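You operate a simulated robot arm through the tools that you are given. There is no shell and no other tool.

Carry out the task below with a simulated robot arm. There is one attempt and no reset: what you move stays moved.

## Task
Fit the brush nozzle to the vacuum and clear nearly all the crumbs from the dust tray.
Fine: the vacuum ends in its stand, switched off, nozzle on.

Only the result counts: the job must be done as asked and must still hold three seconds after the hand-in. Knocking over, shifting, dropping, spilling or breaking anything else fails it.

## Robot
A 7-joint arm with a two-finger parallel gripper, fixed in place. Base frame: the origin is on the floor under the middle of its stand, x ahead of it, y to its left, z up; the work surface is at about z = 780. Lengths are in mm, angles in degrees, forces in N, time in s.
It reaches about 1479 mm from its shoulder. Its first joint turns from -166.0 to 166.0 degrees. Payload 4.4 kg.
Tool frame: the origin (TCP) lies between the finger pads and is the grasp point; the fingertips stand 23 mm ahead of it; z points along the fingers, y is the line along which they close. The gripper opens to 94 mm. The fingers are 38 mm wide and 10 mm thick; the gripper's body (54 by 96 mm) begins 39 mm behind the TCP.
Orientation is told as [roll, pitch, yaw] about the base's x, y, z axes, in that order, counted from this pose: with the fingers straight down and closing along the base's y, the tool's x points along the base's -x, its y along +y and its z along -z.

## Interface
- The arm moves only by the tool jog_arm. Its argument "motion" is a list that holds one entry, the list of rows, each a list of 7 numbers: the turn, a rotation vector about the tool's x, y, z in units of 8 degrees (1.0 is 8 degrees), then the shift along the tool's x, y, z in units of 25 mm (1.0 is 25 mm), then the opening in per cent of the stroke, from 0 (shut) to 100 (fully open). In form: [[[rx, ry, rz, dx, dy, dz, grip], ...]]. A call has 1 to 20 rows; each row shifts and turns the commanded pose from where the row before left it, along the tool's axes as they then stand. A call with a number of a shift or a turn outside -1 to 1 is refused whole. Each row takes 0.2 s and may step no farther than 50 mm and 8.6 degrees from the row before; otherwise, or with a gripper value out of range, the whole call is refused. A pose out of reach is approached as far as the arm can. The call stops where the force on the tool passes 40 N (or 10 N more than at its start, if that is more) or the arm is blocked; 0.2 s more then pass. Each finger travels about 72 mm/s and halts on what it meets, pressing with about 35 N; the grip force reading is that of the motor and also rises with nothing between the fingers. The clock runs only during rows and for 0.2 s after the last one: add rows that do not move to give the fingers time. The reply holds the time, the measured pose of the TCP, the force on the tool along the base axes, the opening and the grip force, in the units named above and with some noise, with the torque about the TCP (base axes, N m) and any sound that the robot's microphone picked up, and new pictures: "pictures" is both (left out), scene, wrist or none.
- Cameras (640 x 400 px; columns grow to the right, rows downward): "scene" is fixed at [219.4, -649.1, 1820]; the picture's right is [0.63, -0.78, 0.00], its down [-0.41, -0.33, -0.85] and it looks along [0.66, 0.54, -0.53] (base axes); focal length 326 px, centre (320, 200). "wrist" rides on the gripper at [86, 16, -74] in the tool frame; the picture's right is [-0.18, 0.98, 0.00], its down [-0.58, -0.11, -0.81] and it looks along [-0.79, -0.15, 0.59] (tool axes); focal length 243 px, centre (320, 200). There is no depth. A picture from a camera that has moved, and an enlarged one, comes with that camera's place and axes in the base frame and with its lens.
- enlarge(camera, box): a new picture of the part [left, top, right, bottom] of that camera's present view, enlarged. It takes no simulated time.
- hand_in(): hands the job in; it is judged then, once.

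Places have to be worked out from the pictures, the camera data and where the tool is seen. Open the gripper and draw the arm clear of the work before you hand the job in, unless the task says otherwise.

The tools are called after ">>>" as name(argument=value, ...) on one line, values as JSON. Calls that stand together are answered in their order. jog_arm: Moves the arm, as the interface text tells. Its arguments: {"type":"object","properties":{"motion":{"type":"array"},"pictures":{"type":"string","enum":["both","scene","wrist","none"]}},"required":["motion"]} The other tools are called the same way: enlarge (camera, box) takes an enlarged picture of a part of a camera's view; hand_in () hands the job in.

At the start:

```text
time: 0.0
position: [850.0, 2.4, 1352.0]
tcp_rot: [0.0, 0.1, 0.0]
contact_force: [0.6, -0.4, -0.8]
ft_torque: [0.01, 0.04, 0.03]
gripper_width: 94.1
grasp_force: 0.1
```

scene: 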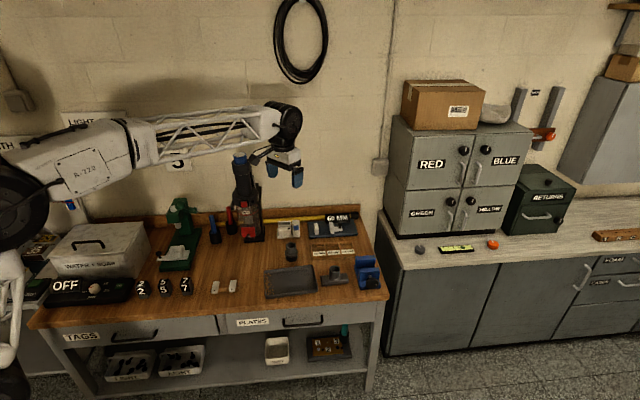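
wrist: 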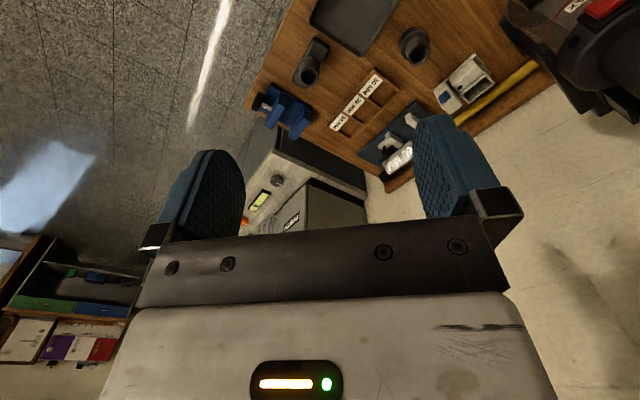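

I start by looking closely at the bench: the tray, nozzles, and the possible vacuum and stand.

>>> enlarge(camera="scene", box=[200, 140, 400, 310])

>>> enlarge(camera="scene", box=[250, 200, 390, 310])

>>> enlarge(camera="wrist", box=[240, 0, 640, 220])

>>> enlarge(camera="scene", box=[0, 180, 240, 320])

```text
2.35 times, centred on (300, 225) of scene
camera zoom: at [219.4, -649.1, 1820.0], right [0.63, -0.78, 0.0], down [-0.41, -0.33, -0.85], along [0.66, 0.54, -0.53], focal length 768 px, centre (367, 141)
```

zoom: 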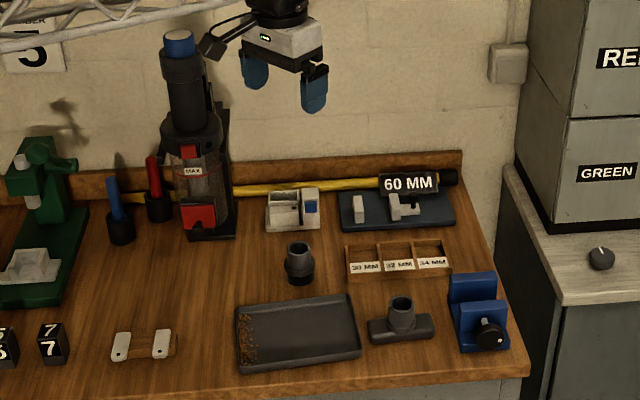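

```text
3.64 times, centred on (320, 255) of scene
camera zoom: at [219.4, -649.1, 1820.0], right [0.63, -0.78, 0.0], down [-0.41, -0.33, -0.85], along [0.66, 0.54, -0.53], focal length 1187 px, centre (320, 0)
```

zoom: 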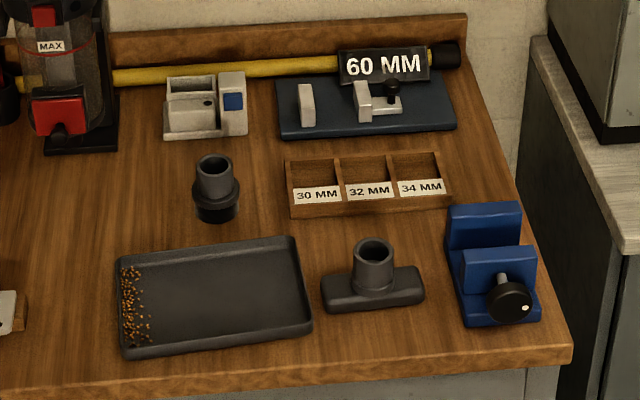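

```text
1.60 times, centred on (440, 110) of wrist
camera zoom: at [762.6, 19.4, 1427.0], right [0.18, 0.98, 0.0], down [0.58, -0.11, 0.81], along [0.79, -0.15, -0.59], focal length 388 px, centre (128, 344)
```

zoom: 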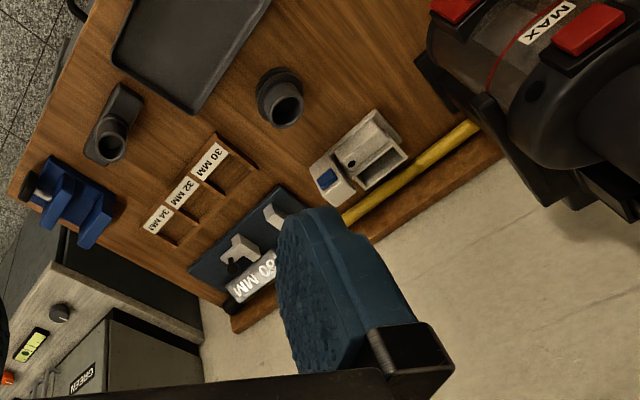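

```text
2.67 times, centred on (120, 250) of scene
camera zoom: at [219.4, -649.1, 1820.0], right [0.63, -0.78, 0.0], down [-0.41, -0.33, -0.85], along [0.66, 0.54, -0.53], focal length 871 px, centre (853, 67)
```

zoom: 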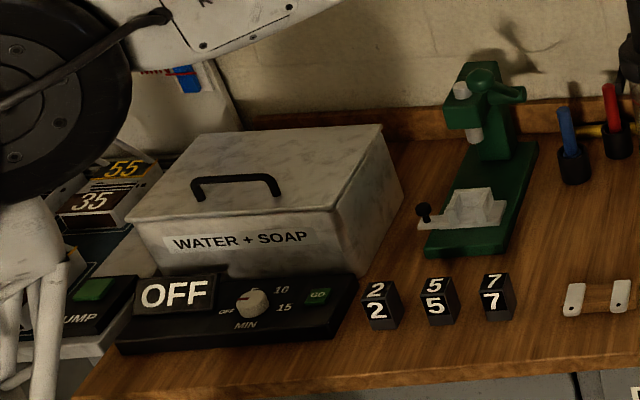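

Zooming in on the vacuum and the two nozzles to understand their parts.

>>> enlarge(camera="scene", box=[205, 145, 285, 250])

>>> enlarge(camera="scene", box=[275, 230, 355, 300])

>>> enlarge(camera="wrist", box=[490, 0, 640, 130])

>>> enlarge(camera="scene", box=[260, 255, 325, 305])

```text
3.81 times, centred on (245, 198) of scene
camera zoom: at [219.4, -649.1, 1820.0], right [0.63, -0.78, 0.0], down [-0.41, -0.33, -0.85], along [0.66, 0.54, -0.53], focal length 1244 px, centre (606, 210)
```

zoom: 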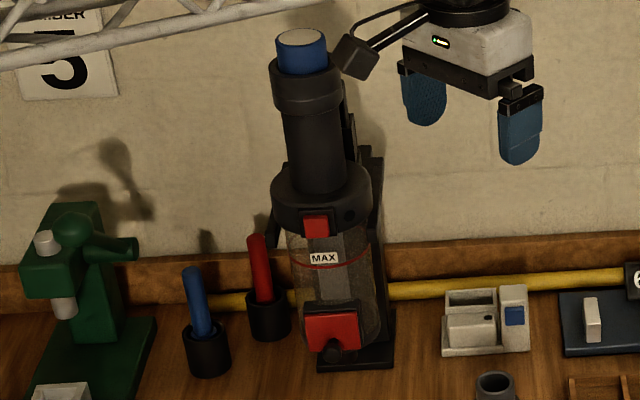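

```text
5.71 times, centred on (315, 265) of scene
camera zoom: at [219.4, -649.1, 1820.0], right [0.63, -0.78, 0.0], down [-0.41, -0.33, -0.85], along [0.66, 0.54, -0.53], focal length 1866 px, centre (349, -171)
```

zoom: 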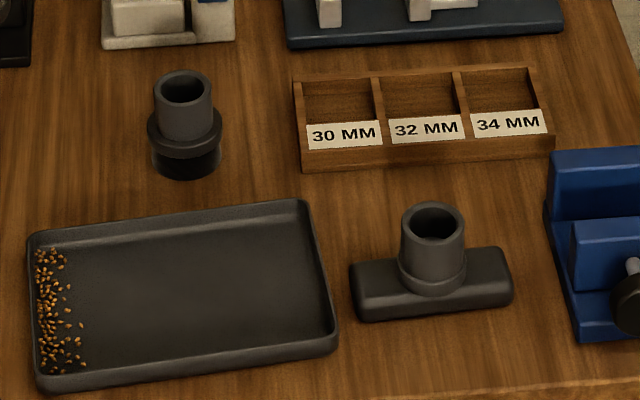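

```text
3.08 times, centred on (565, 65) of wrist
camera zoom: at [762.6, 19.4, 1427.0], right [0.18, 0.98, 0.0], down [0.58, -0.11, 0.81], along [0.79, -0.15, -0.59], focal length 746 px, centre (-434, 615)
```

zoom: 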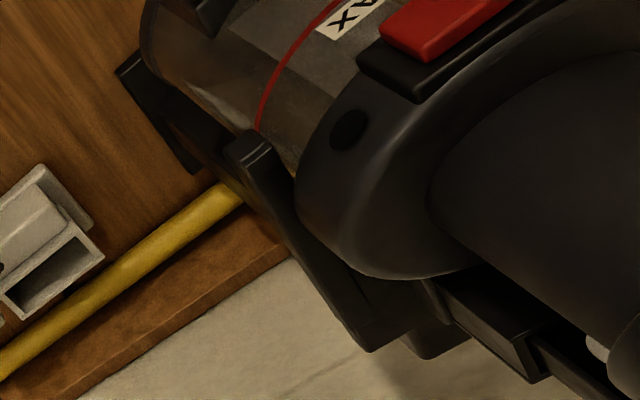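

```text
8.00 times, centred on (292, 280) of scene
camera zoom: at [219.4, -649.1, 1820.0], right [0.63, -0.78, 0.0], down [-0.41, -0.33, -0.85], along [0.66, 0.54, -0.53], focal length 2612 px, centre (540, -440)
```

zoom: 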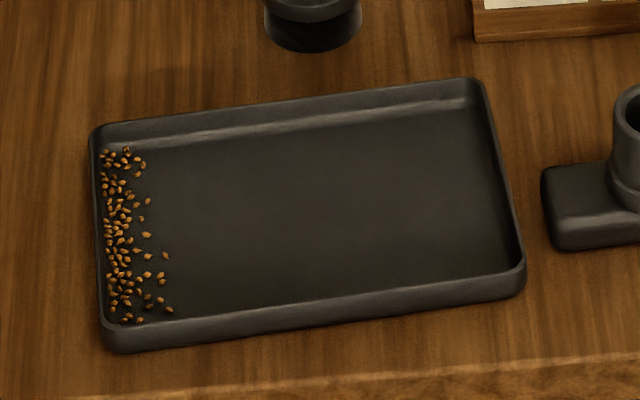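

The vacuum sits upright in its stand at roughly (1020, 480), and the brush nozzle looks like the round one near (1045, 200). The bench is turned about 45° to the base. I'll move left and yaw 45° so the wrist camera views the vacuum.

>>> jog_arm(motion=[[[0, 0, 0, 0.413, 1, 0, 100], [0, 0, 0, 0.413, 1, 0, 100], [0, 0, 0, 0.413, 1, 0, 100], [0, 0, 0, 0.413, 1, 0, 100], [0, 0, 0, 0.413, 1, 0, 100], [0, 0, 0, 0.413, 1, 0, 100], [0, 0, 0, 0.413, 1, 0, 100], [0, 0, 0, 0.413, 1, 0, 100], [0, 0, 0, 0.413, 1, 0, 100], [0, 0, -0.9375, 0, 0, 0, 100], [0, 0, -0.9375, 0, 0, 0, 100], [0, 0, -0.9375, 0, 0, 0, 100], [0, 0, -0.9375, 0, 0, 0, 100], [0, 0, -0.9375, 0, 0, 0, 100], [0, 0, -0.9375, 0, 0, 0, 100]]], pictures="both")

```text
time: 3.2
position: [756.3, 226.9, 1351.9]
tcp_rot: [0.0, 0.0, 45.0]
contact_force: [-0.6, -0.4, 0.4]
ft_torque: [-0.02, 0.02, 0.0]
gripper_width: 93.7
grasp_force: 0.0
camera wrist: at [683.8, 178.1, 1427.2], right [-0.57, 0.82, 0.0], down [0.49, 0.34, 0.81], along [0.66, 0.46, -0.59], focal length 243 px, centre (320, 200)
```

scene: 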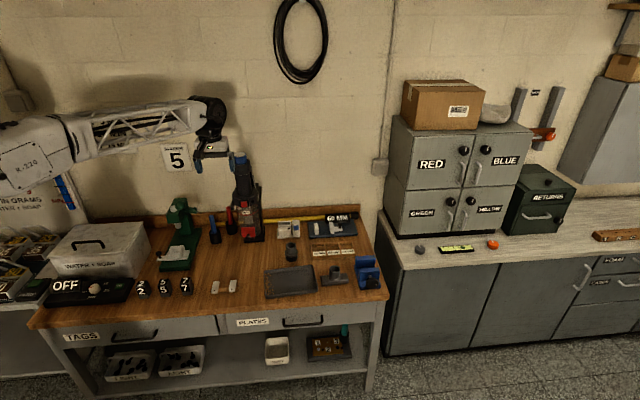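
wrist: 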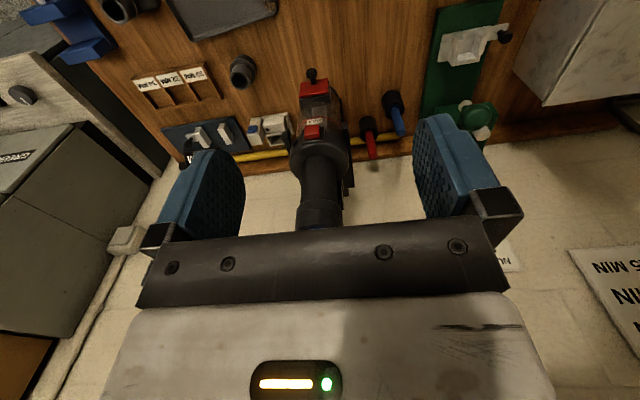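

The wrist camera now sees the vacuum front-on; I'll enlarge it and the nozzles.

>>> enlarge(camera="wrist", box=[260, 55, 400, 235])

>>> enlarge(camera="wrist", box=[80, 0, 320, 160])

>>> enlarge(camera="scene", box=[180, 130, 300, 250])

```text
2.22 times, centred on (330, 145) of wrist
camera zoom: at [683.8, 178.1, 1427.2], right [-0.57, 0.82, 0.0], down [0.49, 0.34, 0.81], along [0.66, 0.46, -0.59], focal length 539 px, centre (298, 322)
```

zoom: 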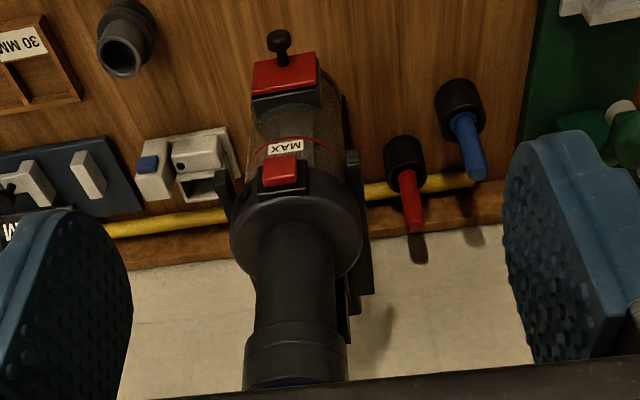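

```text
2.50 times, centred on (200, 80) of wrist
camera zoom: at [683.8, 178.1, 1427.2], right [-0.57, 0.82, 0.0], down [0.49, 0.34, 0.81], along [0.66, 0.46, -0.59], focal length 606 px, centre (620, 500)
```

zoom: 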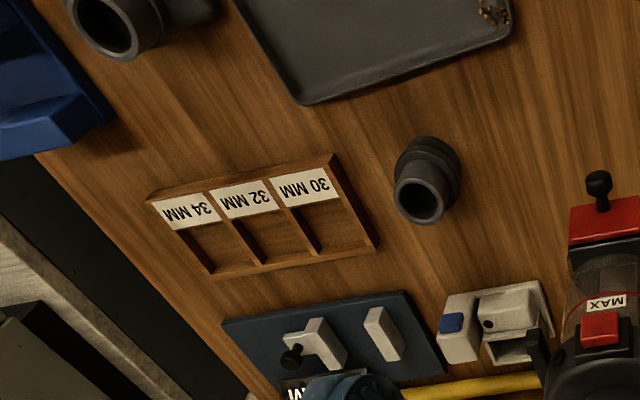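

```text
3.33 times, centred on (240, 190) of scene
camera zoom: at [219.4, -649.1, 1820.0], right [0.63, -0.78, 0.0], down [-0.41, -0.33, -0.85], along [0.66, 0.54, -0.53], focal length 1088 px, centre (587, 233)
```

zoom: 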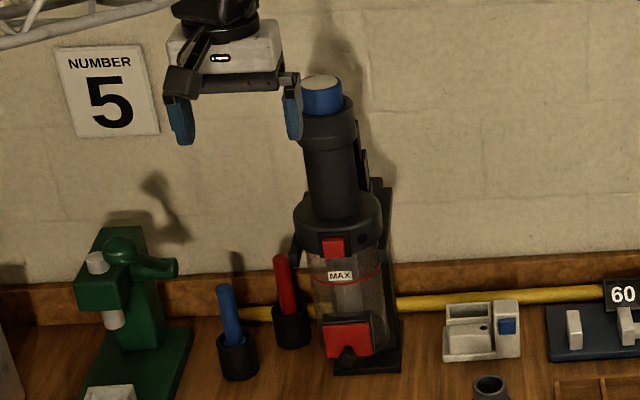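

The vacuum's top has a blue cap, the bin faces the front with a red button and a red latch with knob at the bottom. I'll descend in front of it to get a level view and see where the inlet is and how it sits in its stand.

>>> jog_arm(motion=[[[0, 0, 0, -0.33, 0, 1, 100], [0, 0, 0, -0.33, 0, 1, 100], [0, 0, 0, -0.33, 0, 1, 100], [0, 0, 0, -0.33, 0, 1, 100], [0, 0, 0, -0.33, 0, 1, 100], [0, 0, 0, -0.33, 0, 1, 100], [0, 0, 0, -0.33, 0, 1, 100], [0, 0, 0, -0.33, 0, 1, 100], [0, 0, 0, -0.33, 0, 1, 100], [0, 0, 0, -0.33, 0, 1, 100], [0, 0, 0, -0.33, 0, 1, 100], [0, 0, 0, -0.33, 0, 1, 100], [0, -0.9, 0, -0.33, 0, 0, 100], [0, -0.9, 0, 0, 0, 0, 100], [0, -0.9, 0, 0, 0, 0, 100], [0, -0.9, 0, 0, 0, 0, 100]]], pictures="both")

```text
time: 6.6
position: [832.6, 301.8, 1051.4]
tcp_rot: [0.0, -28.9, 45.1]
contact_force: [-0.4, 0.2, -1.2]
ft_torque: [0.02, 0.0, 0.01]
gripper_width: 93.9
grasp_force: 0.0
camera wrist: at [741.3, 235.5, 1076.5], right [-0.58, 0.81, 0.09], down [0.16, 0.01, 0.99], along [0.8, 0.59, -0.13], focal length 243 px, centre (320, 200)
```

scene: 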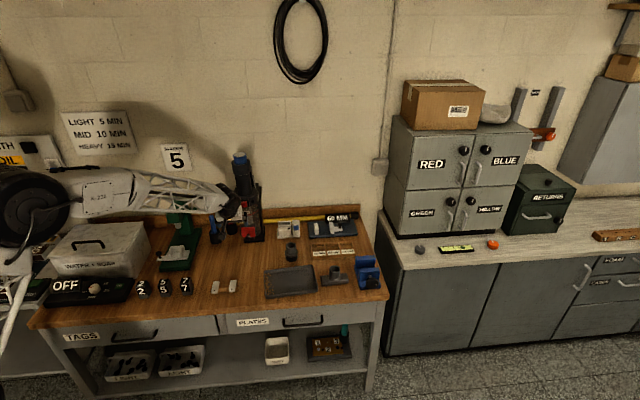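
wrist: 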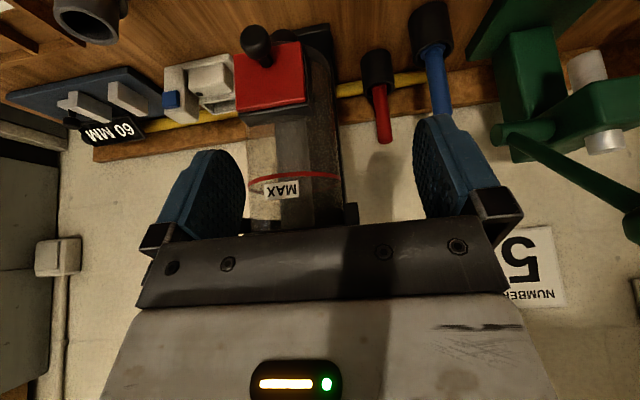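

I get a near-level view now; enlarging the bin/latch region.

>>> enlarge(camera="wrist", box=[210, 0, 410, 235])

>>> enlarge(camera="scene", box=[205, 140, 285, 250])

```text
1.70 times, centred on (310, 118) of wrist
camera zoom: at [741.3, 235.5, 1076.5], right [-0.58, 0.81, 0.09], down [0.16, 0.01, 0.99], along [0.8, 0.59, -0.13], focal length 413 px, centre (337, 340)
```

zoom: 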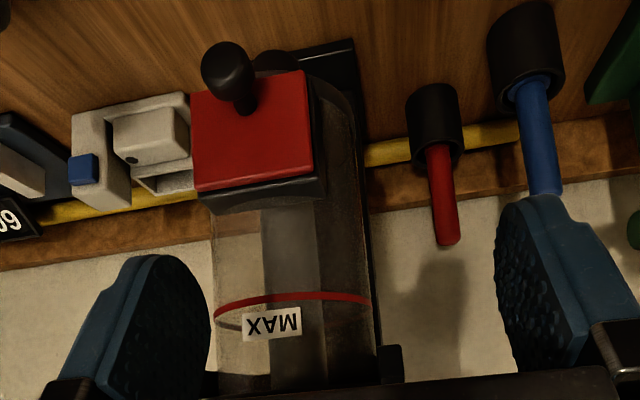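

```text
3.64 times, centred on (245, 195) of scene
camera zoom: at [219.4, -649.1, 1820.0], right [0.63, -0.78, 0.0], down [-0.41, -0.33, -0.85], along [0.66, 0.54, -0.53], focal length 1187 px, centre (593, 218)
```

zoom: 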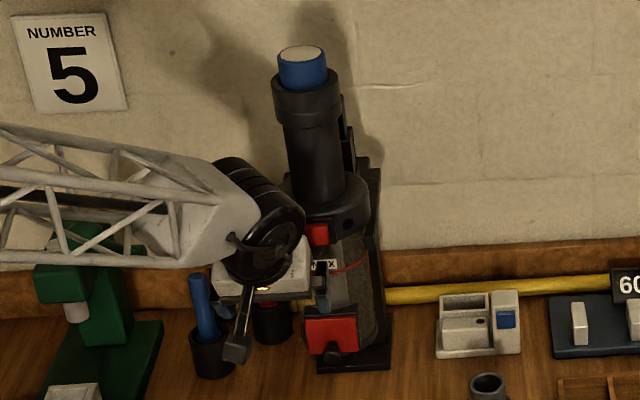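

Triangulating the views puts the vacuum axis near (952, 362), with its spigot hanging down at about z≈850 and the red box/knob at z≈940. I'll back off, go lower, and tilt up to see the underside and the stand.

>>> jog_arm(motion=[[[0, 0, 0, 0.837, 0, 0.688, 100], [0, 0, 0, 0.837, 0, 0.688, 100], [0, 0, 0, 0.837, 0, 0.688, 100], [0, 0, 0, 0.837, 0, 0.688, 100], [0, 0, 0, 0.837, 0, 0.688, 100], [0, 0, 0, 0.837, 0, 0.688, 100], [0, -0.9, 0, 0, 0, 0, 100], [0, -0.9, 0, 0, 0, 0, 100]]], pictures="both")

>>> enlarge(camera="wrist", box=[210, 0, 410, 235])

```text
time: 8.4
position: [790.0, 260.4, 901.7]
tcp_rot: [0.0, -43.4, 45.0]
contact_force: [0.2, 0.4, -0.2]
ft_torque: [-0.04, 0.01, -0.01]
gripper_width: 93.9
grasp_force: 0.1
camera wrist: at [697.4, 191.7, 897.2], right [-0.6, 0.79, 0.13], down [-0.02, -0.17, 0.99], along [0.8, 0.59, 0.11], focal length 243 px, centre (320, 200)
```

scene: 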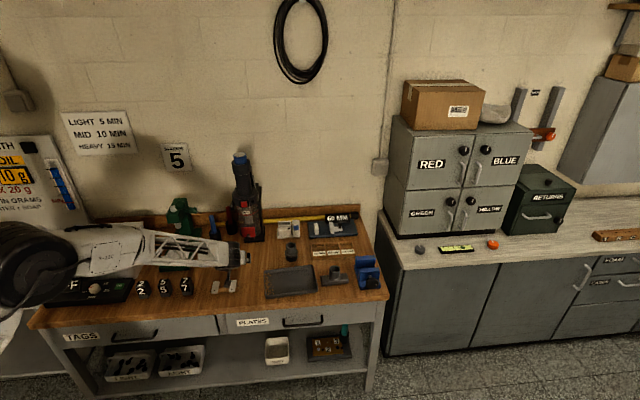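
wrist: 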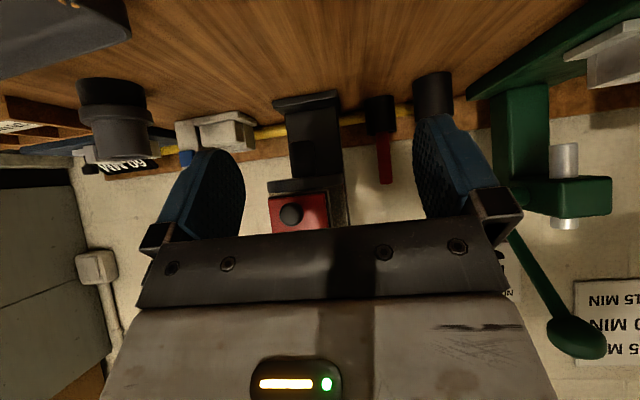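

```text
1.70 times, centred on (310, 118) of wrist
camera zoom: at [697.4, 191.7, 897.2], right [-0.6, 0.79, 0.13], down [-0.02, -0.17, 0.99], along [0.8, 0.59, 0.11], focal length 413 px, centre (337, 340)
```

zoom: 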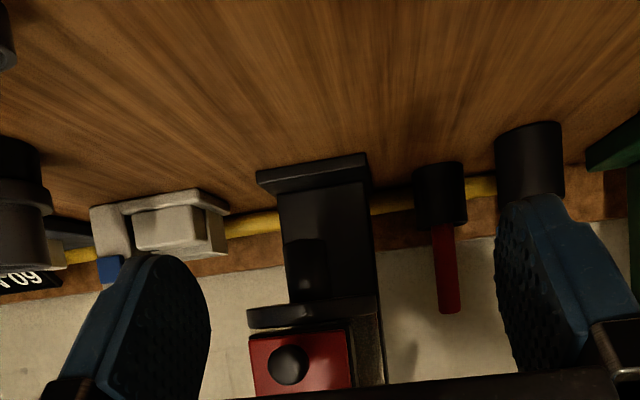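

I can see beneath the bin; zooming tightly on the spigot area.

>>> enlarge(camera="wrist", box=[255, 80, 365, 240])

>>> enlarge(camera="scene", box=[215, 145, 280, 250])

>>> enlarge(camera="wrist", box=[60, 60, 180, 180])

```text
2.50 times, centred on (310, 160) of wrist
camera zoom: at [697.4, 191.7, 897.2], right [-0.6, 0.79, 0.13], down [-0.02, -0.17, 0.99], along [0.8, 0.59, 0.11], focal length 606 px, centre (345, 300)
```

zoom: 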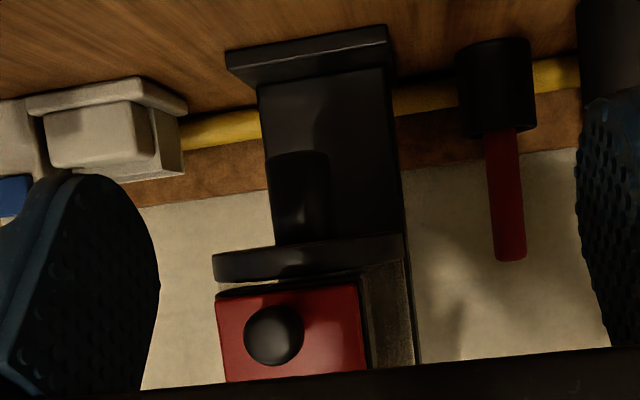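

```text
3.81 times, centred on (248, 198) of scene
camera zoom: at [219.4, -649.1, 1820.0], right [0.63, -0.78, 0.0], down [-0.41, -0.33, -0.85], along [0.66, 0.54, -0.53], focal length 1244 px, centre (596, 210)
```

zoom: 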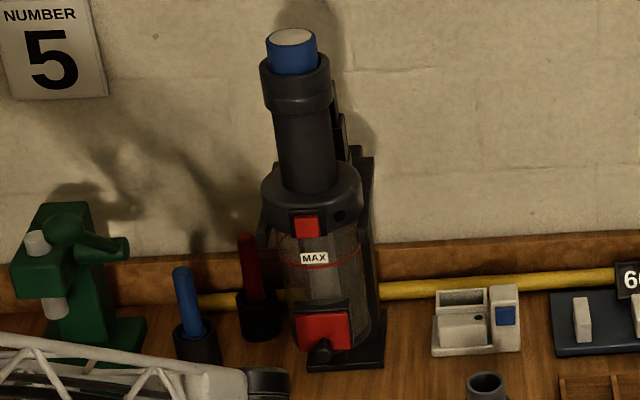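

```text
3.33 times, centred on (120, 120) of wrist
camera zoom: at [697.4, 191.7, 897.2], right [-0.6, 0.79, 0.13], down [-0.02, -0.17, 0.99], along [0.8, 0.59, 0.11], focal length 809 px, centre (987, 467)
```

zoom: 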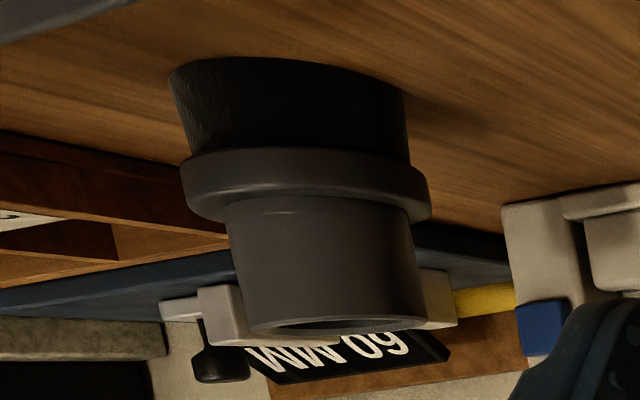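

The spigot (≈31 mm dia) points down on the axis, ending near z≈854, and the round nozzle clearly has bristles, so it is the brush nozzle. Now I'll rise to look down at the vacuum's top cap, handle and flange to find the power switch.

>>> jog_arm(motion=[[[0, 0, 0, -0.907, 0, -0.959, 100], [0, 0, 0, -0.907, 0, -0.959, 100], [0, 0, 0, -0.907, 0, -0.959, 100], [0, 0, 0, -0.907, 0, -0.959, 100], [0, 0, 0, -0.907, 0, -0.959, 100], [0, 0, 0, -0.907, 0, -0.959, 100], [0, 0, 0, -0.907, 0, -0.959, 100], [0, 0, 0, -0.907, 0, -0.959, 100], [0, 0, 0, -0.907, 0, -0.959, 100], [0, 0, 0, -0.907, 0, -0.959, 100], [0, 0, 0, -0.907, 0, -0.959, 100], [0, 0, 0, -0.907, 0, -0.959, 100], [0, 0, 0, -0.907, 0, -0.959, 100], [0, 0, 0, -0.907, 0, -0.959, 100], [0, 0, 0, -0.907, 0, -0.959, 100], [0, 0, 0, -0.907, 0, -0.959, 100], [0, 1, 0, 0, 0, 0, 100], [0, 1, 0, 0, 0, 0, 100], [0, 1, 0, 0, 0, 0, 100], [0, 1, 0, 0, 0, 0, 100]]], pictures="wrist")

>>> jog_arm(motion=[[[0, 1, 0, -0.8, 0, 0, 100], [0, 1, 0, -0.8, 0, 0, 100], [0, 1, 0, -0.8, 0, 0, 100], [0, 0.5, 0, -0.8, 0, 0, 100], [0, 0, 0, 0, 0, 0, 100]]], pictures="both")

>>> enlarge(camera="wrist", box=[230, 0, 430, 235])

```text
time: 12.6
position: [790.1, 261.0, 1430.8]
tcp_rot: [0.0, -11.1, 45.0]
contact_force: [-0.4, 0.0, 0.5]
ft_torque: [-0.02, -0.01, 0.0]
gripper_width: 93.9
grasp_force: 0.1
camera wrist: at [707.9, 203.4, 1487.9], right [-0.57, 0.82, 0.03], down [0.37, 0.22, 0.9], along [0.74, 0.53, -0.43], focal length 243 px, centre (320, 200)
```

wrist: 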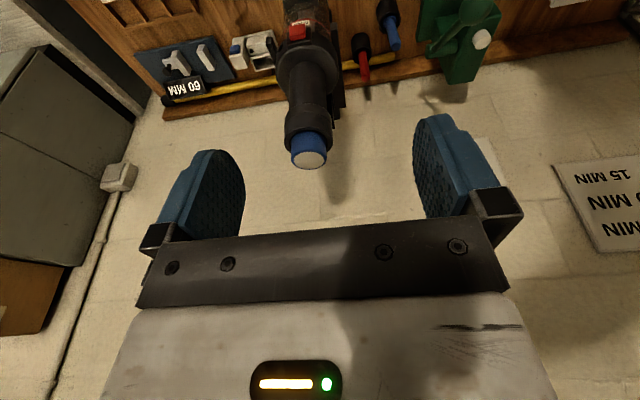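

```text
time: 13.8
position: [846.0, 318.9, 1428.8]
tcp_rot: [0.0, 16.9, 45.0]
contact_force: [0.1, 0.3, -0.1]
ft_torque: [0.0, 0.03, 0.0]
gripper_width: 93.8
grasp_force: 0.1
camera wrist: at [790.4, 287.9, 1525.2], right [-0.57, 0.82, -0.05], down [0.64, 0.48, 0.6], along [0.52, 0.31, -0.8], focal length 243 px, centre (320, 200)
```

scene: 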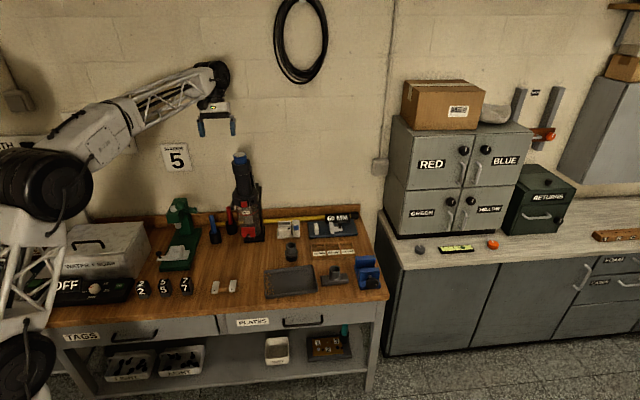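
wrist: 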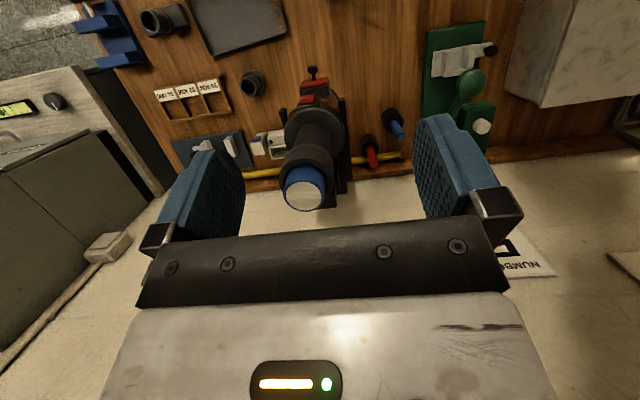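

```text
1.70 times, centred on (330, 118) of wrist
camera zoom: at [790.4, 287.9, 1525.2], right [-0.57, 0.82, -0.05], down [0.64, 0.48, 0.6], along [0.52, 0.31, -0.8], focal length 413 px, centre (303, 340)
```

zoom: 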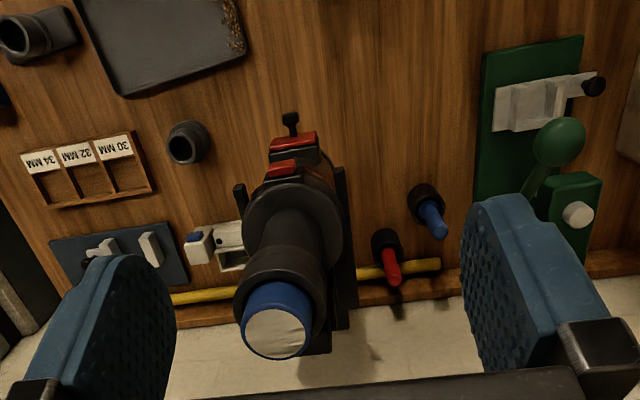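

Zooming tight on the cap, flange and the parts behind the handle.

>>> enlarge(camera="wrist", box=[265, 60, 365, 215])

>>> enlarge(camera="scene", box=[225, 145, 275, 210])

>>> enlarge(camera="scene", box=[225, 190, 275, 250])

```text
2.58 times, centred on (315, 138) of wrist
camera zoom: at [790.4, 287.9, 1525.2], right [-0.57, 0.82, -0.05], down [0.64, 0.48, 0.6], along [0.52, 0.31, -0.8], focal length 626 px, centre (333, 361)
```

zoom: 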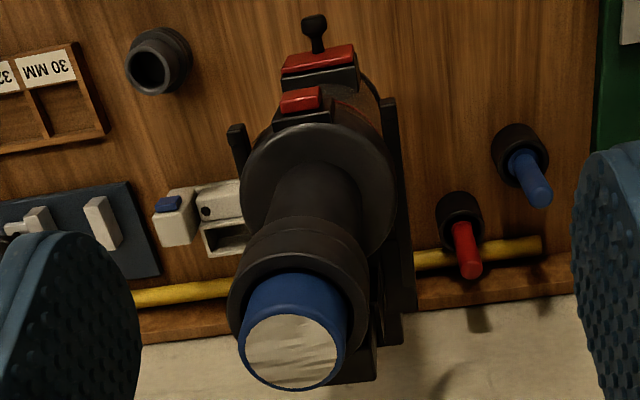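

```text
6.15 times, centred on (250, 178) of scene
camera zoom: at [219.4, -649.1, 1820.0], right [0.63, -0.78, 0.0], down [-0.41, -0.33, -0.85], along [0.66, 0.54, -0.53], focal length 2009 px, centre (751, 338)
```

zoom: 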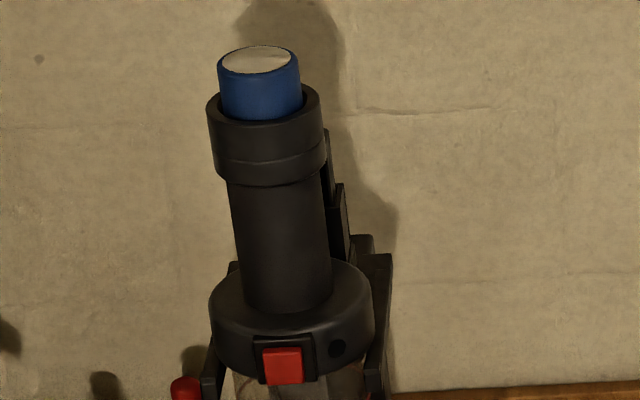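

```text
6.67 times, centred on (250, 220) of scene
camera zoom: at [219.4, -649.1, 1820.0], right [0.63, -0.78, 0.0], down [-0.41, -0.33, -0.85], along [0.66, 0.54, -0.53], focal length 2177 px, centre (787, 67)
```

zoom: 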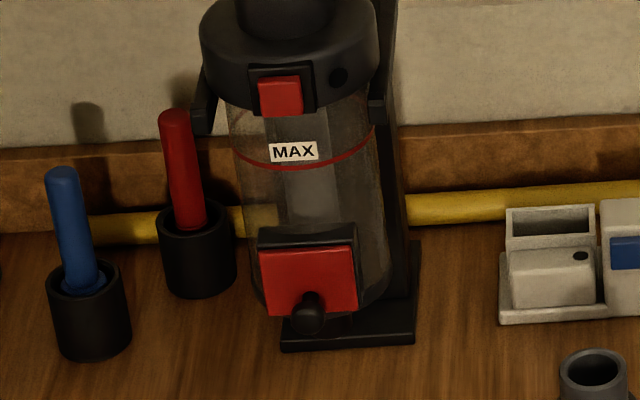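

The red square on the flange with a dark LED dot beside it looks like the power button; the blue cap looks like a filter, and the lower red box with knob looks like a bin latch to leave alone. I'll swing right to see the vacuum in profile and learn how the stand holds it.

>>> jog_arm(motion=[[[0, -0.704, 0, 0, 0, 0, 100], [0, -0.704, 0, 0, 0, 0, 100], [0, -0.704, 0, 0, 0, 0, 100], [0, 0, 0, -0.2, -0.95, 0, 100], [0, 0, 0, -0.2, -0.95, 0, 100], [0, 0, 0, -0.2, -0.95, 0, 100], [0, 0, 0, -0.2, -0.95, 0, 100], [0, 0, 0, -0.2, -0.95, 0, 100], [0, 0, 0, -0.2, -0.95, 0, 100], [0, 0, 0, -0.2, -0.95, 0, 100], [0, 0, 0, -0.2, -0.95, 0, 100], [0, 0, 0, -0.2, -0.95, 0, 100], [0, 0, 0, -0.2, -0.95, 0, 100], [0, 0, 0, -0.2, -0.95, 0, 100], [0, 0, 0, -0.2, -0.95, 0, 100]]], pictures="wrist")

>>> jog_arm(motion=[[[0, 0, -0.9375, 0, 0, 0.6, 100], [0, 0, -0.9375, 0, 0, 0.6, 100], [0, 0, -0.9375, 0, 0, 0.6, 100], [0, 0, -0.9375, 0, 0, 0.6, 100], [0, 0, -0.9375, 0, 0, 0.6, 100], [0, 0, -0.9375, 0, 0, 0.6, 100], [0, 0, -0.9375, 0, 0, 0.6, 100], [0, 0, -0.9375, 0, 0, 0.6, 100], [0, 0, -0.9375, 0, 0, 0.6, 100], [0, 0, -0.9375, 0, 0, 0.6, 100], [0, 0, -0.9375, 0, 0, 0.6, 100], [0, 0, -0.9375, 0, 0, 0.6, 100]]], pictures="both")

```text
time: 17.0
position: [1091.7, 158.1, 1428.1]
tcp_rot: [0.0, -0.1, 44.9]
contact_force: [-0.5, -0.9, 0.8]
ft_torque: [0.0, -0.03, 0.02]
gripper_width: 94.0
grasp_force: 0.1
camera wrist: at [1017.8, 109.8, 1503.4], right [-0.57, 0.82, 0.0], down [0.49, 0.33, 0.81], along [0.67, 0.46, -0.59], focal length 243 px, centre (320, 200)
```

wrist: 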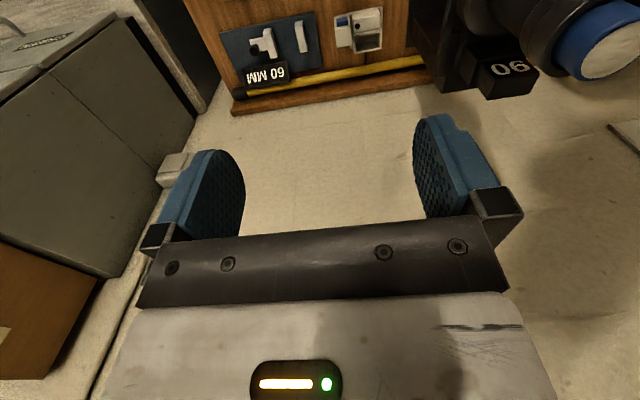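

```text
time: 19.6
position: [1091.9, 157.9, 1249.1]
tcp_rot: [-0.1, 0.0, 135.1]
contact_force: [0.0, -0.2, 0.5]
ft_torque: [-0.01, 0.02, -0.01]
gripper_width: 93.9
grasp_force: 0.1
camera wrist: at [1140.8, 86.4, 1323.8], right [-0.82, -0.57, 0.0], down [-0.34, 0.49, 0.81], along [-0.46, 0.67, -0.59], focal length 243 px, centre (320, 200)
```

scene: 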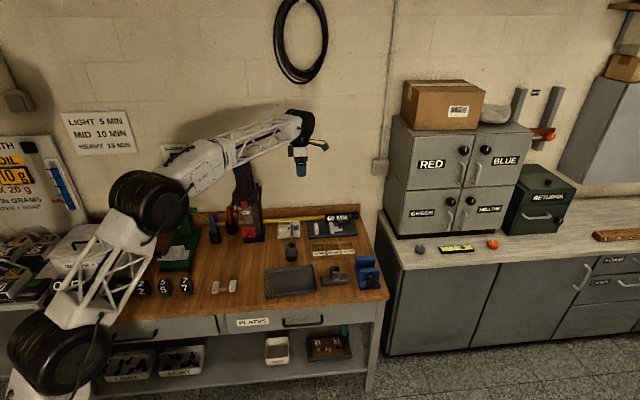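
wrist: 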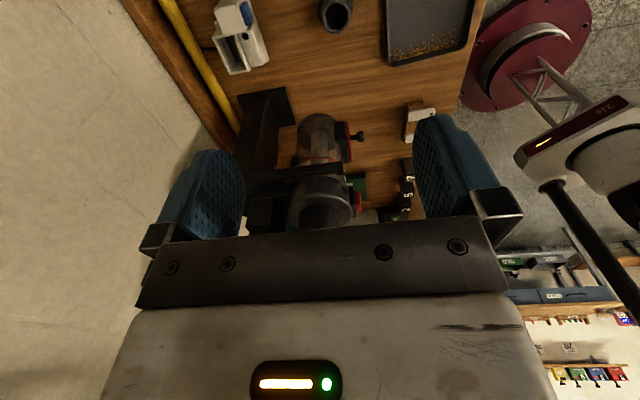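

I see the stand post and fork in profile; enlarging.

>>> enlarge(camera="wrist", box=[220, 80, 420, 240])

>>> enlarge(camera="wrist", box=[240, 100, 370, 235])

```text
2.50 times, centred on (320, 160) of wrist
camera zoom: at [1140.8, 86.4, 1323.8], right [-0.82, -0.57, 0.0], down [-0.34, 0.49, 0.81], along [-0.46, 0.67, -0.59], focal length 606 px, centre (320, 300)
```

zoom: 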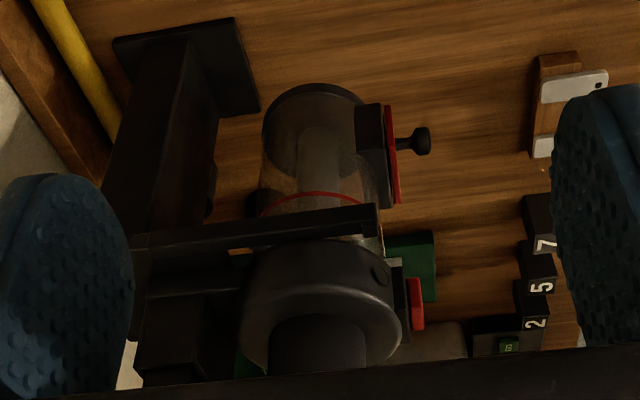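

```text
2.96 times, centred on (305, 168) of wrist
camera zoom: at [1140.8, 86.4, 1323.8], right [-0.82, -0.57, 0.0], down [-0.34, 0.49, 0.81], along [-0.46, 0.67, -0.59], focal length 719 px, centre (364, 296)
```

zoom: 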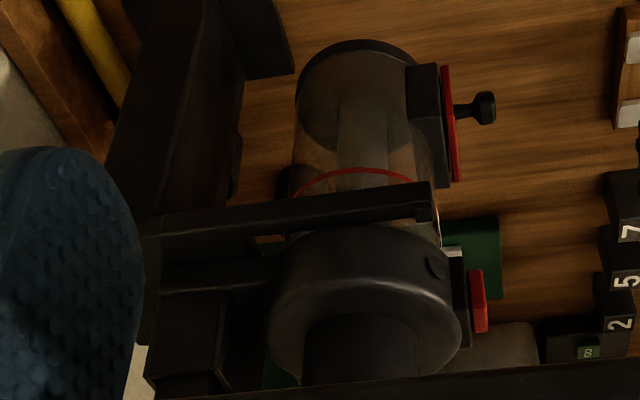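

Fork arms run forward from the post under the flange with a raised lip at the tip. I'll lower and level the camera for a true side profile, including what's behind the handle.

>>> jog_arm(motion=[[[0, 0, 0, 0, 0, 1, 100], [0, 0, 0, 0, 0, 1, 100], [0, -1, 0, 0, 0, 0, 100], [0, -1, 0, 0, 0, 0, 100], [0, -1, 0, 0, 0, 0, 100], [0, -1, 0, 0, 0, 0, 100], [0, 0, 0, 0, 0, 0, 100]]], pictures="wrist")

>>> enlarge(camera="wrist", box=[210, 30, 420, 235])

```text
time: 21.2
position: [1092.2, 157.5, 1197.4]
tcp_rot: [-0.1, -32.1, 135.1]
contact_force: [0.1, -0.2, 0.5]
ft_torque: [0.01, -0.01, -0.03]
gripper_width: 94.1
grasp_force: 0.0
camera wrist: at [1160.1, 67.5, 1215.7], right [-0.81, -0.58, 0.1], down [0.03, 0.12, 0.99], along [-0.59, 0.8, -0.08], focal length 243 px, centre (320, 200)
```

wrist: 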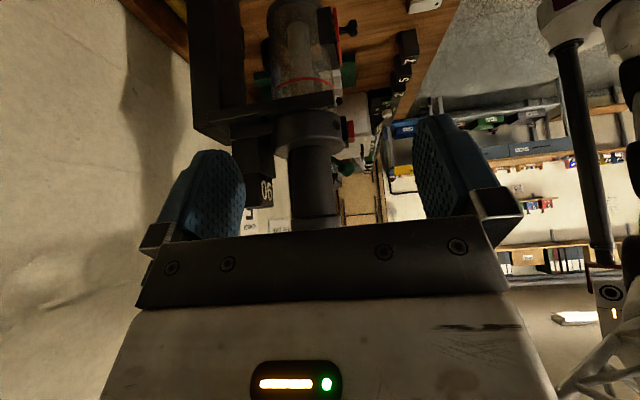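

```text
1.95 times, centred on (315, 132) of wrist
camera zoom: at [1160.1, 67.5, 1215.7], right [-0.81, -0.58, 0.1], down [0.03, 0.12, 0.99], along [-0.59, 0.8, -0.08], focal length 473 px, centre (330, 332)
```

zoom: 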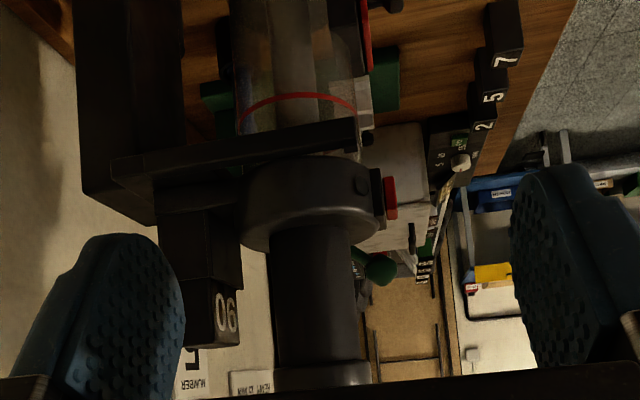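

From the side I can see a battery block ("90") behind the handle with a gap to the column. I'll enlarge to measure the column, collar and flange.

>>> enlarge(camera="wrist", box=[230, 90, 370, 240])

>>> enlarge(camera="wrist", box=[180, 0, 400, 140])

```text
2.67 times, centred on (300, 165) of wrist
camera zoom: at [1160.1, 67.5, 1215.7], right [-0.81, -0.58, 0.1], down [0.03, 0.12, 0.99], along [-0.59, 0.8, -0.08], focal length 647 px, centre (373, 293)
```

zoom: 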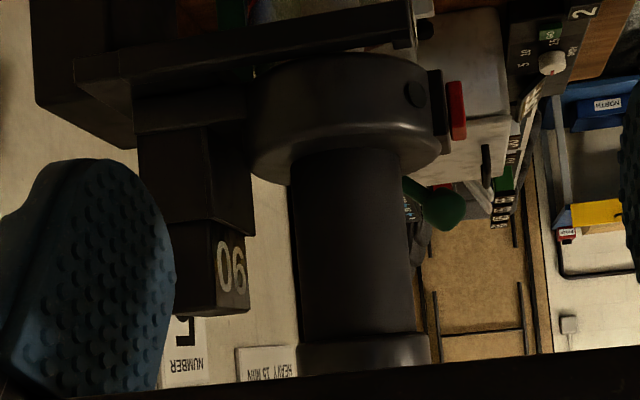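

```text
2.86 times, centred on (290, 70) of wrist
camera zoom: at [1160.1, 67.5, 1215.7], right [-0.81, -0.58, 0.1], down [0.03, 0.12, 0.99], along [-0.59, 0.8, -0.08], focal length 693 px, centre (406, 571)
```

zoom: 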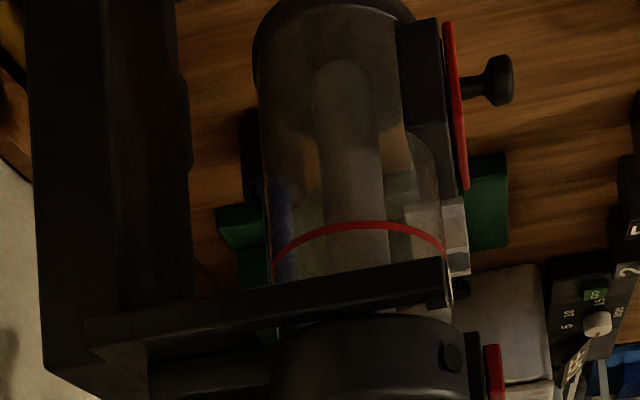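

The column is ~62 mm diameter and free from z≈1112 to ≈1209; the button is at about (905, 320, 1088). For gripping from the front I want the camera above the fingers, so I'll back off to free space and unwind the yaw to test that wrist orientation.

>>> jog_arm(motion=[[[0, 1, 0, 0, 0, 0, 100], [0, 1, 0, 0, 0, 0, 100], [0, 1, 0, 0, 0, 0, 100], [0, 1, 0, 0, 0, 0, 100], [0, 0, 0, -0.728, 0.978, -0.31, 100], [0, 0, 0, -0.728, 0.978, -0.31, 100], [0, 0, 0, -0.728, 0.978, -0.31, 100], [0, 0, 0, -0.728, 0.978, -0.31, 100], [0, 0, 0, -0.728, 0.978, -0.31, 100], [0, 0, 0, -0.728, 0.978, -0.31, 100], [0, 0, 0, -0.728, 0.978, -0.31, 100], [0, 0, 0, -0.728, 0.978, -0.31, 100], [0, 0, 0, -0.728, 0.978, -0.31, 100], [0, 0, 0, -0.728, 0.978, -0.31, 100], [0, 0, 0, -0.728, 0.978, -0.31, 100], [0, 0, 0, -0.728, 0.978, -0.31, 100], [0, 0, 0, -0.728, 0.978, -0.31, 100]]], pictures="none")

>>> jog_arm(motion=[[[0, 0, 1, 0, 0, 0, 100], [0, 0, 1, 0, 0, 0, 100], [0, 0, 1, 0, 0, 0, 100], [0, 0, 1, 0, 0, 0, 100], [0, 0, 1, 0, 0, 0, 100], [0, 0, 1, 0, 0, 0, 100], [0, 0, 1, 0, 0, 0, 100], [0, 0, 1, 0, 0, 0, 100], [0, 0, 1, 0, 0, 0, 100], [0, 0, 1, 0, 0, 0, 100], [0, 0, 1, 0, 0, 0, 100], [0, 0, 1, 0, 0, 0, 100], [0, 0, 1, 0, 0, 0, 100], [0, 0, 1, 0, 0, 0, 100], [0, 0, 1, 0, 0, 0, 100], [0, 0, 1, 0, 0, 0, 100], [0, 0, 1, 0, 0, 0, 100], [0, 0, 1, 0, 0, 0, 100]]], pictures="none")

>>> jog_arm(motion=[[[0, 0, 1, 0, 0, 0, 100], [0, 0, 1, 0, 0, 0, 100], [0, 0, 1, 0, 0, 0, 100], [0, 0, 1, 0, 0, 0, 100], [0, 0, 1, 0, 0, 0, 100], [0, 0, 1, 0, 0, 0, 100], [0, 0, 1, 0, 0, 0, 100], [0, 0, 1, 0, 0, 0, 100], [0, 0, 1, 0, 0, 0, 100], [0, 0, 1, 0, 0, 0, 100], [0, 0, 1, 0, 0, 0, 100], [0, 0, 1, 0, 0, 0, 100], [0, 0, 1, 0, 0, 0, 100], [0, 0, 1, 0, 0, 0, 100], [0, 0, 1, 0, 0, 0, 100], [0, 0, 1, 0, 0, 0, 100]]], pictures="both")

```text
time: 24.8
position: [700.5, 101.7, 1299.9]
tcp_rot: [0.0, 0.0, 135.0]
contact_force: [0.3, -1.1, -0.8]
ft_torque: [0.02, 0.0, 0.02]
gripper_width: 93.8
grasp_force: 0.1
```

```text
time: 28.6
position: [700.2, 100.8, 1299.7]
tcp_rot: [0.1, 0.0, -9.0]
contact_force: [-0.1, 0.6, -0.8]
ft_torque: [-0.01, 0.02, 0.0]
gripper_width: 94.2
grasp_force: 0.1
```

```text
time: 32.0
position: [700.9, 101.6, 1300.4]
tcp_rot: [0.0, 0.1, -137.0]
contact_force: [-0.5, 0.4, 0.8]
ft_torque: [0.0, -0.02, 0.01]
gripper_width: 94.0
grasp_force: 0.1
camera wrist: at [774.0, 149.0, 1374.5], right [0.53, -0.85, 0.0], down [-0.5, -0.32, 0.81], along [-0.68, -0.43, -0.59], focal length 243 px, centre (320, 200)
```

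scene: 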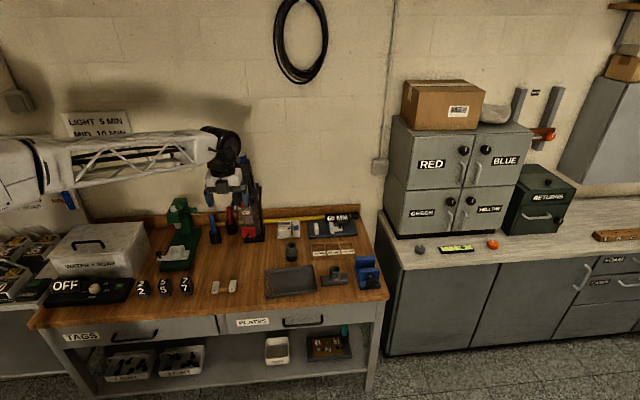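
wrist: 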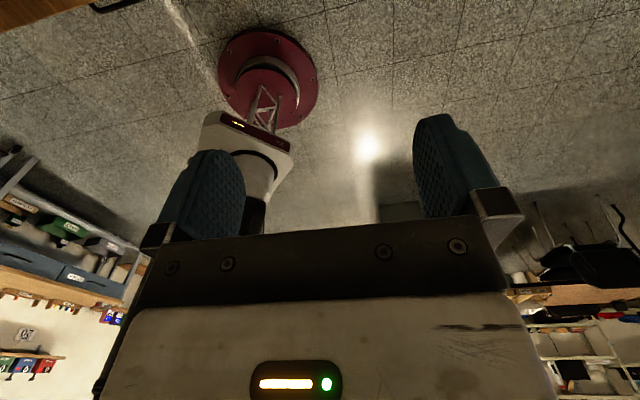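

That yaw is reachable. Now tilting the fingers up to horizontal, pointing to the bench, with the camera on top.

>>> jog_arm(motion=[[[0, 1, 0, 0, 0, 0, 100], [0, 1, 0, 0, 0, 0, 100], [0, 1, 0, 0, 0, 0, 100], [0, 1, 0, 0, 0, 0, 100], [0, 1, 0, 0, 0, 0, 100], [0, 1, 0, 0, 0, 0, 100], [0, 1, 0, 0, 0, 0, 100], [0, 1, 0, 0, 0, 0, 100], [0, 1, 0, 0, 0, 0, 100], [0, 1, 0, 0, 0, 0, 100], [0, 1, 0, 0, 0, 0, 100], [0, 0.25, 0, 0, 0, 0, 100], [0, 0, 0, 0, 0, 0, 100]]], pictures="both")

```text
time: 34.8
position: [700.1, 100.3, 1298.8]
tcp_rot: [178.2, 89.8, 41.1]
contact_force: [-0.2, 0.7, 0.3]
ft_torque: [-0.01, -0.02, 0.01]
gripper_width: 94.1
grasp_force: 0.1
camera wrist: at [655.8, 39.2, 1386.5], right [0.67, -0.72, -0.18], down [-0.66, -0.47, -0.58], along [0.33, 0.51, -0.79], focal length 243 px, centre (320, 200)
```

scene: 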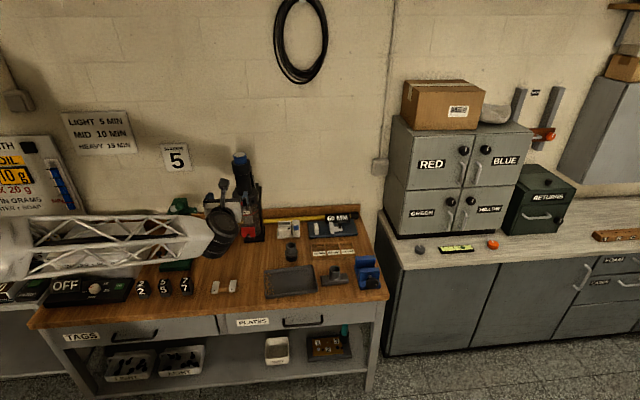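
wrist: 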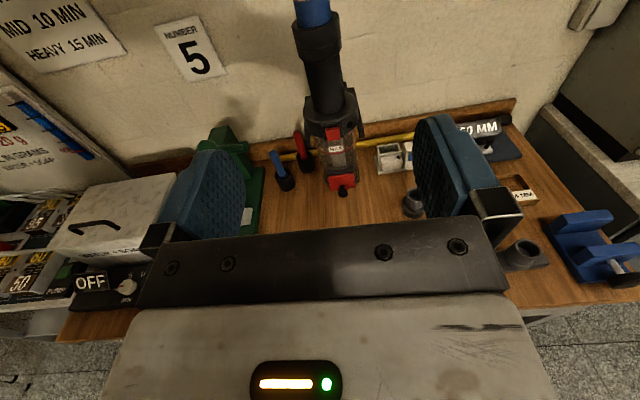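

The camera-up horizontal pose works (fingers point along azimuth 43°). Let me enlarge the vacuum and measure from here.

>>> enlarge(camera="wrist", box=[270, 0, 410, 210])

>>> enlarge(camera="wrist", box=[290, 80, 390, 210])

```text
1.90 times, centred on (340, 105) of wrist
camera zoom: at [655.8, 39.2, 1386.5], right [0.67, -0.72, -0.18], down [-0.66, -0.47, -0.58], along [0.33, 0.51, -0.79], focal length 462 px, centre (282, 381)
```

zoom: 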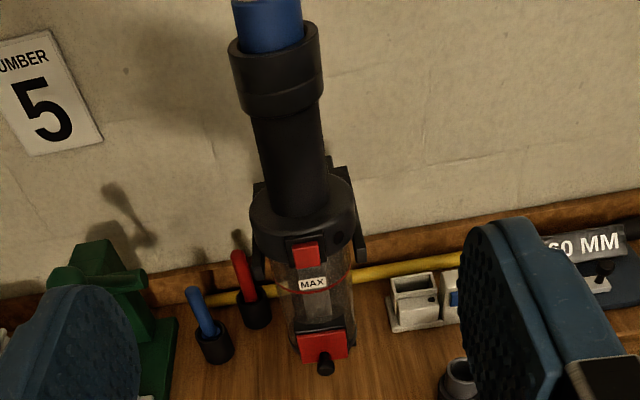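

```text
3.08 times, centred on (340, 145) of wrist
camera zoom: at [655.8, 39.2, 1386.5], right [0.67, -0.72, -0.18], down [-0.66, -0.47, -0.58], along [0.33, 0.51, -0.79], focal length 746 px, centre (258, 369)
```

zoom: 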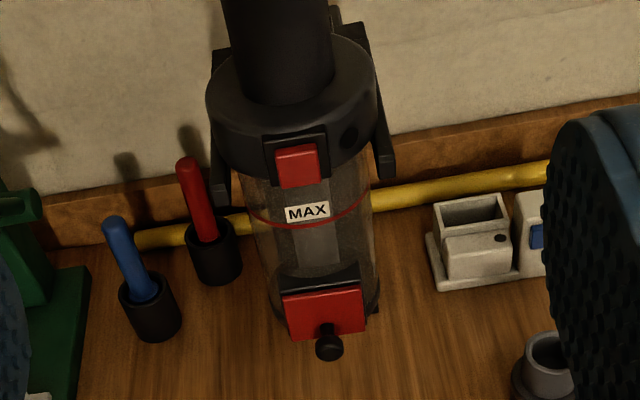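

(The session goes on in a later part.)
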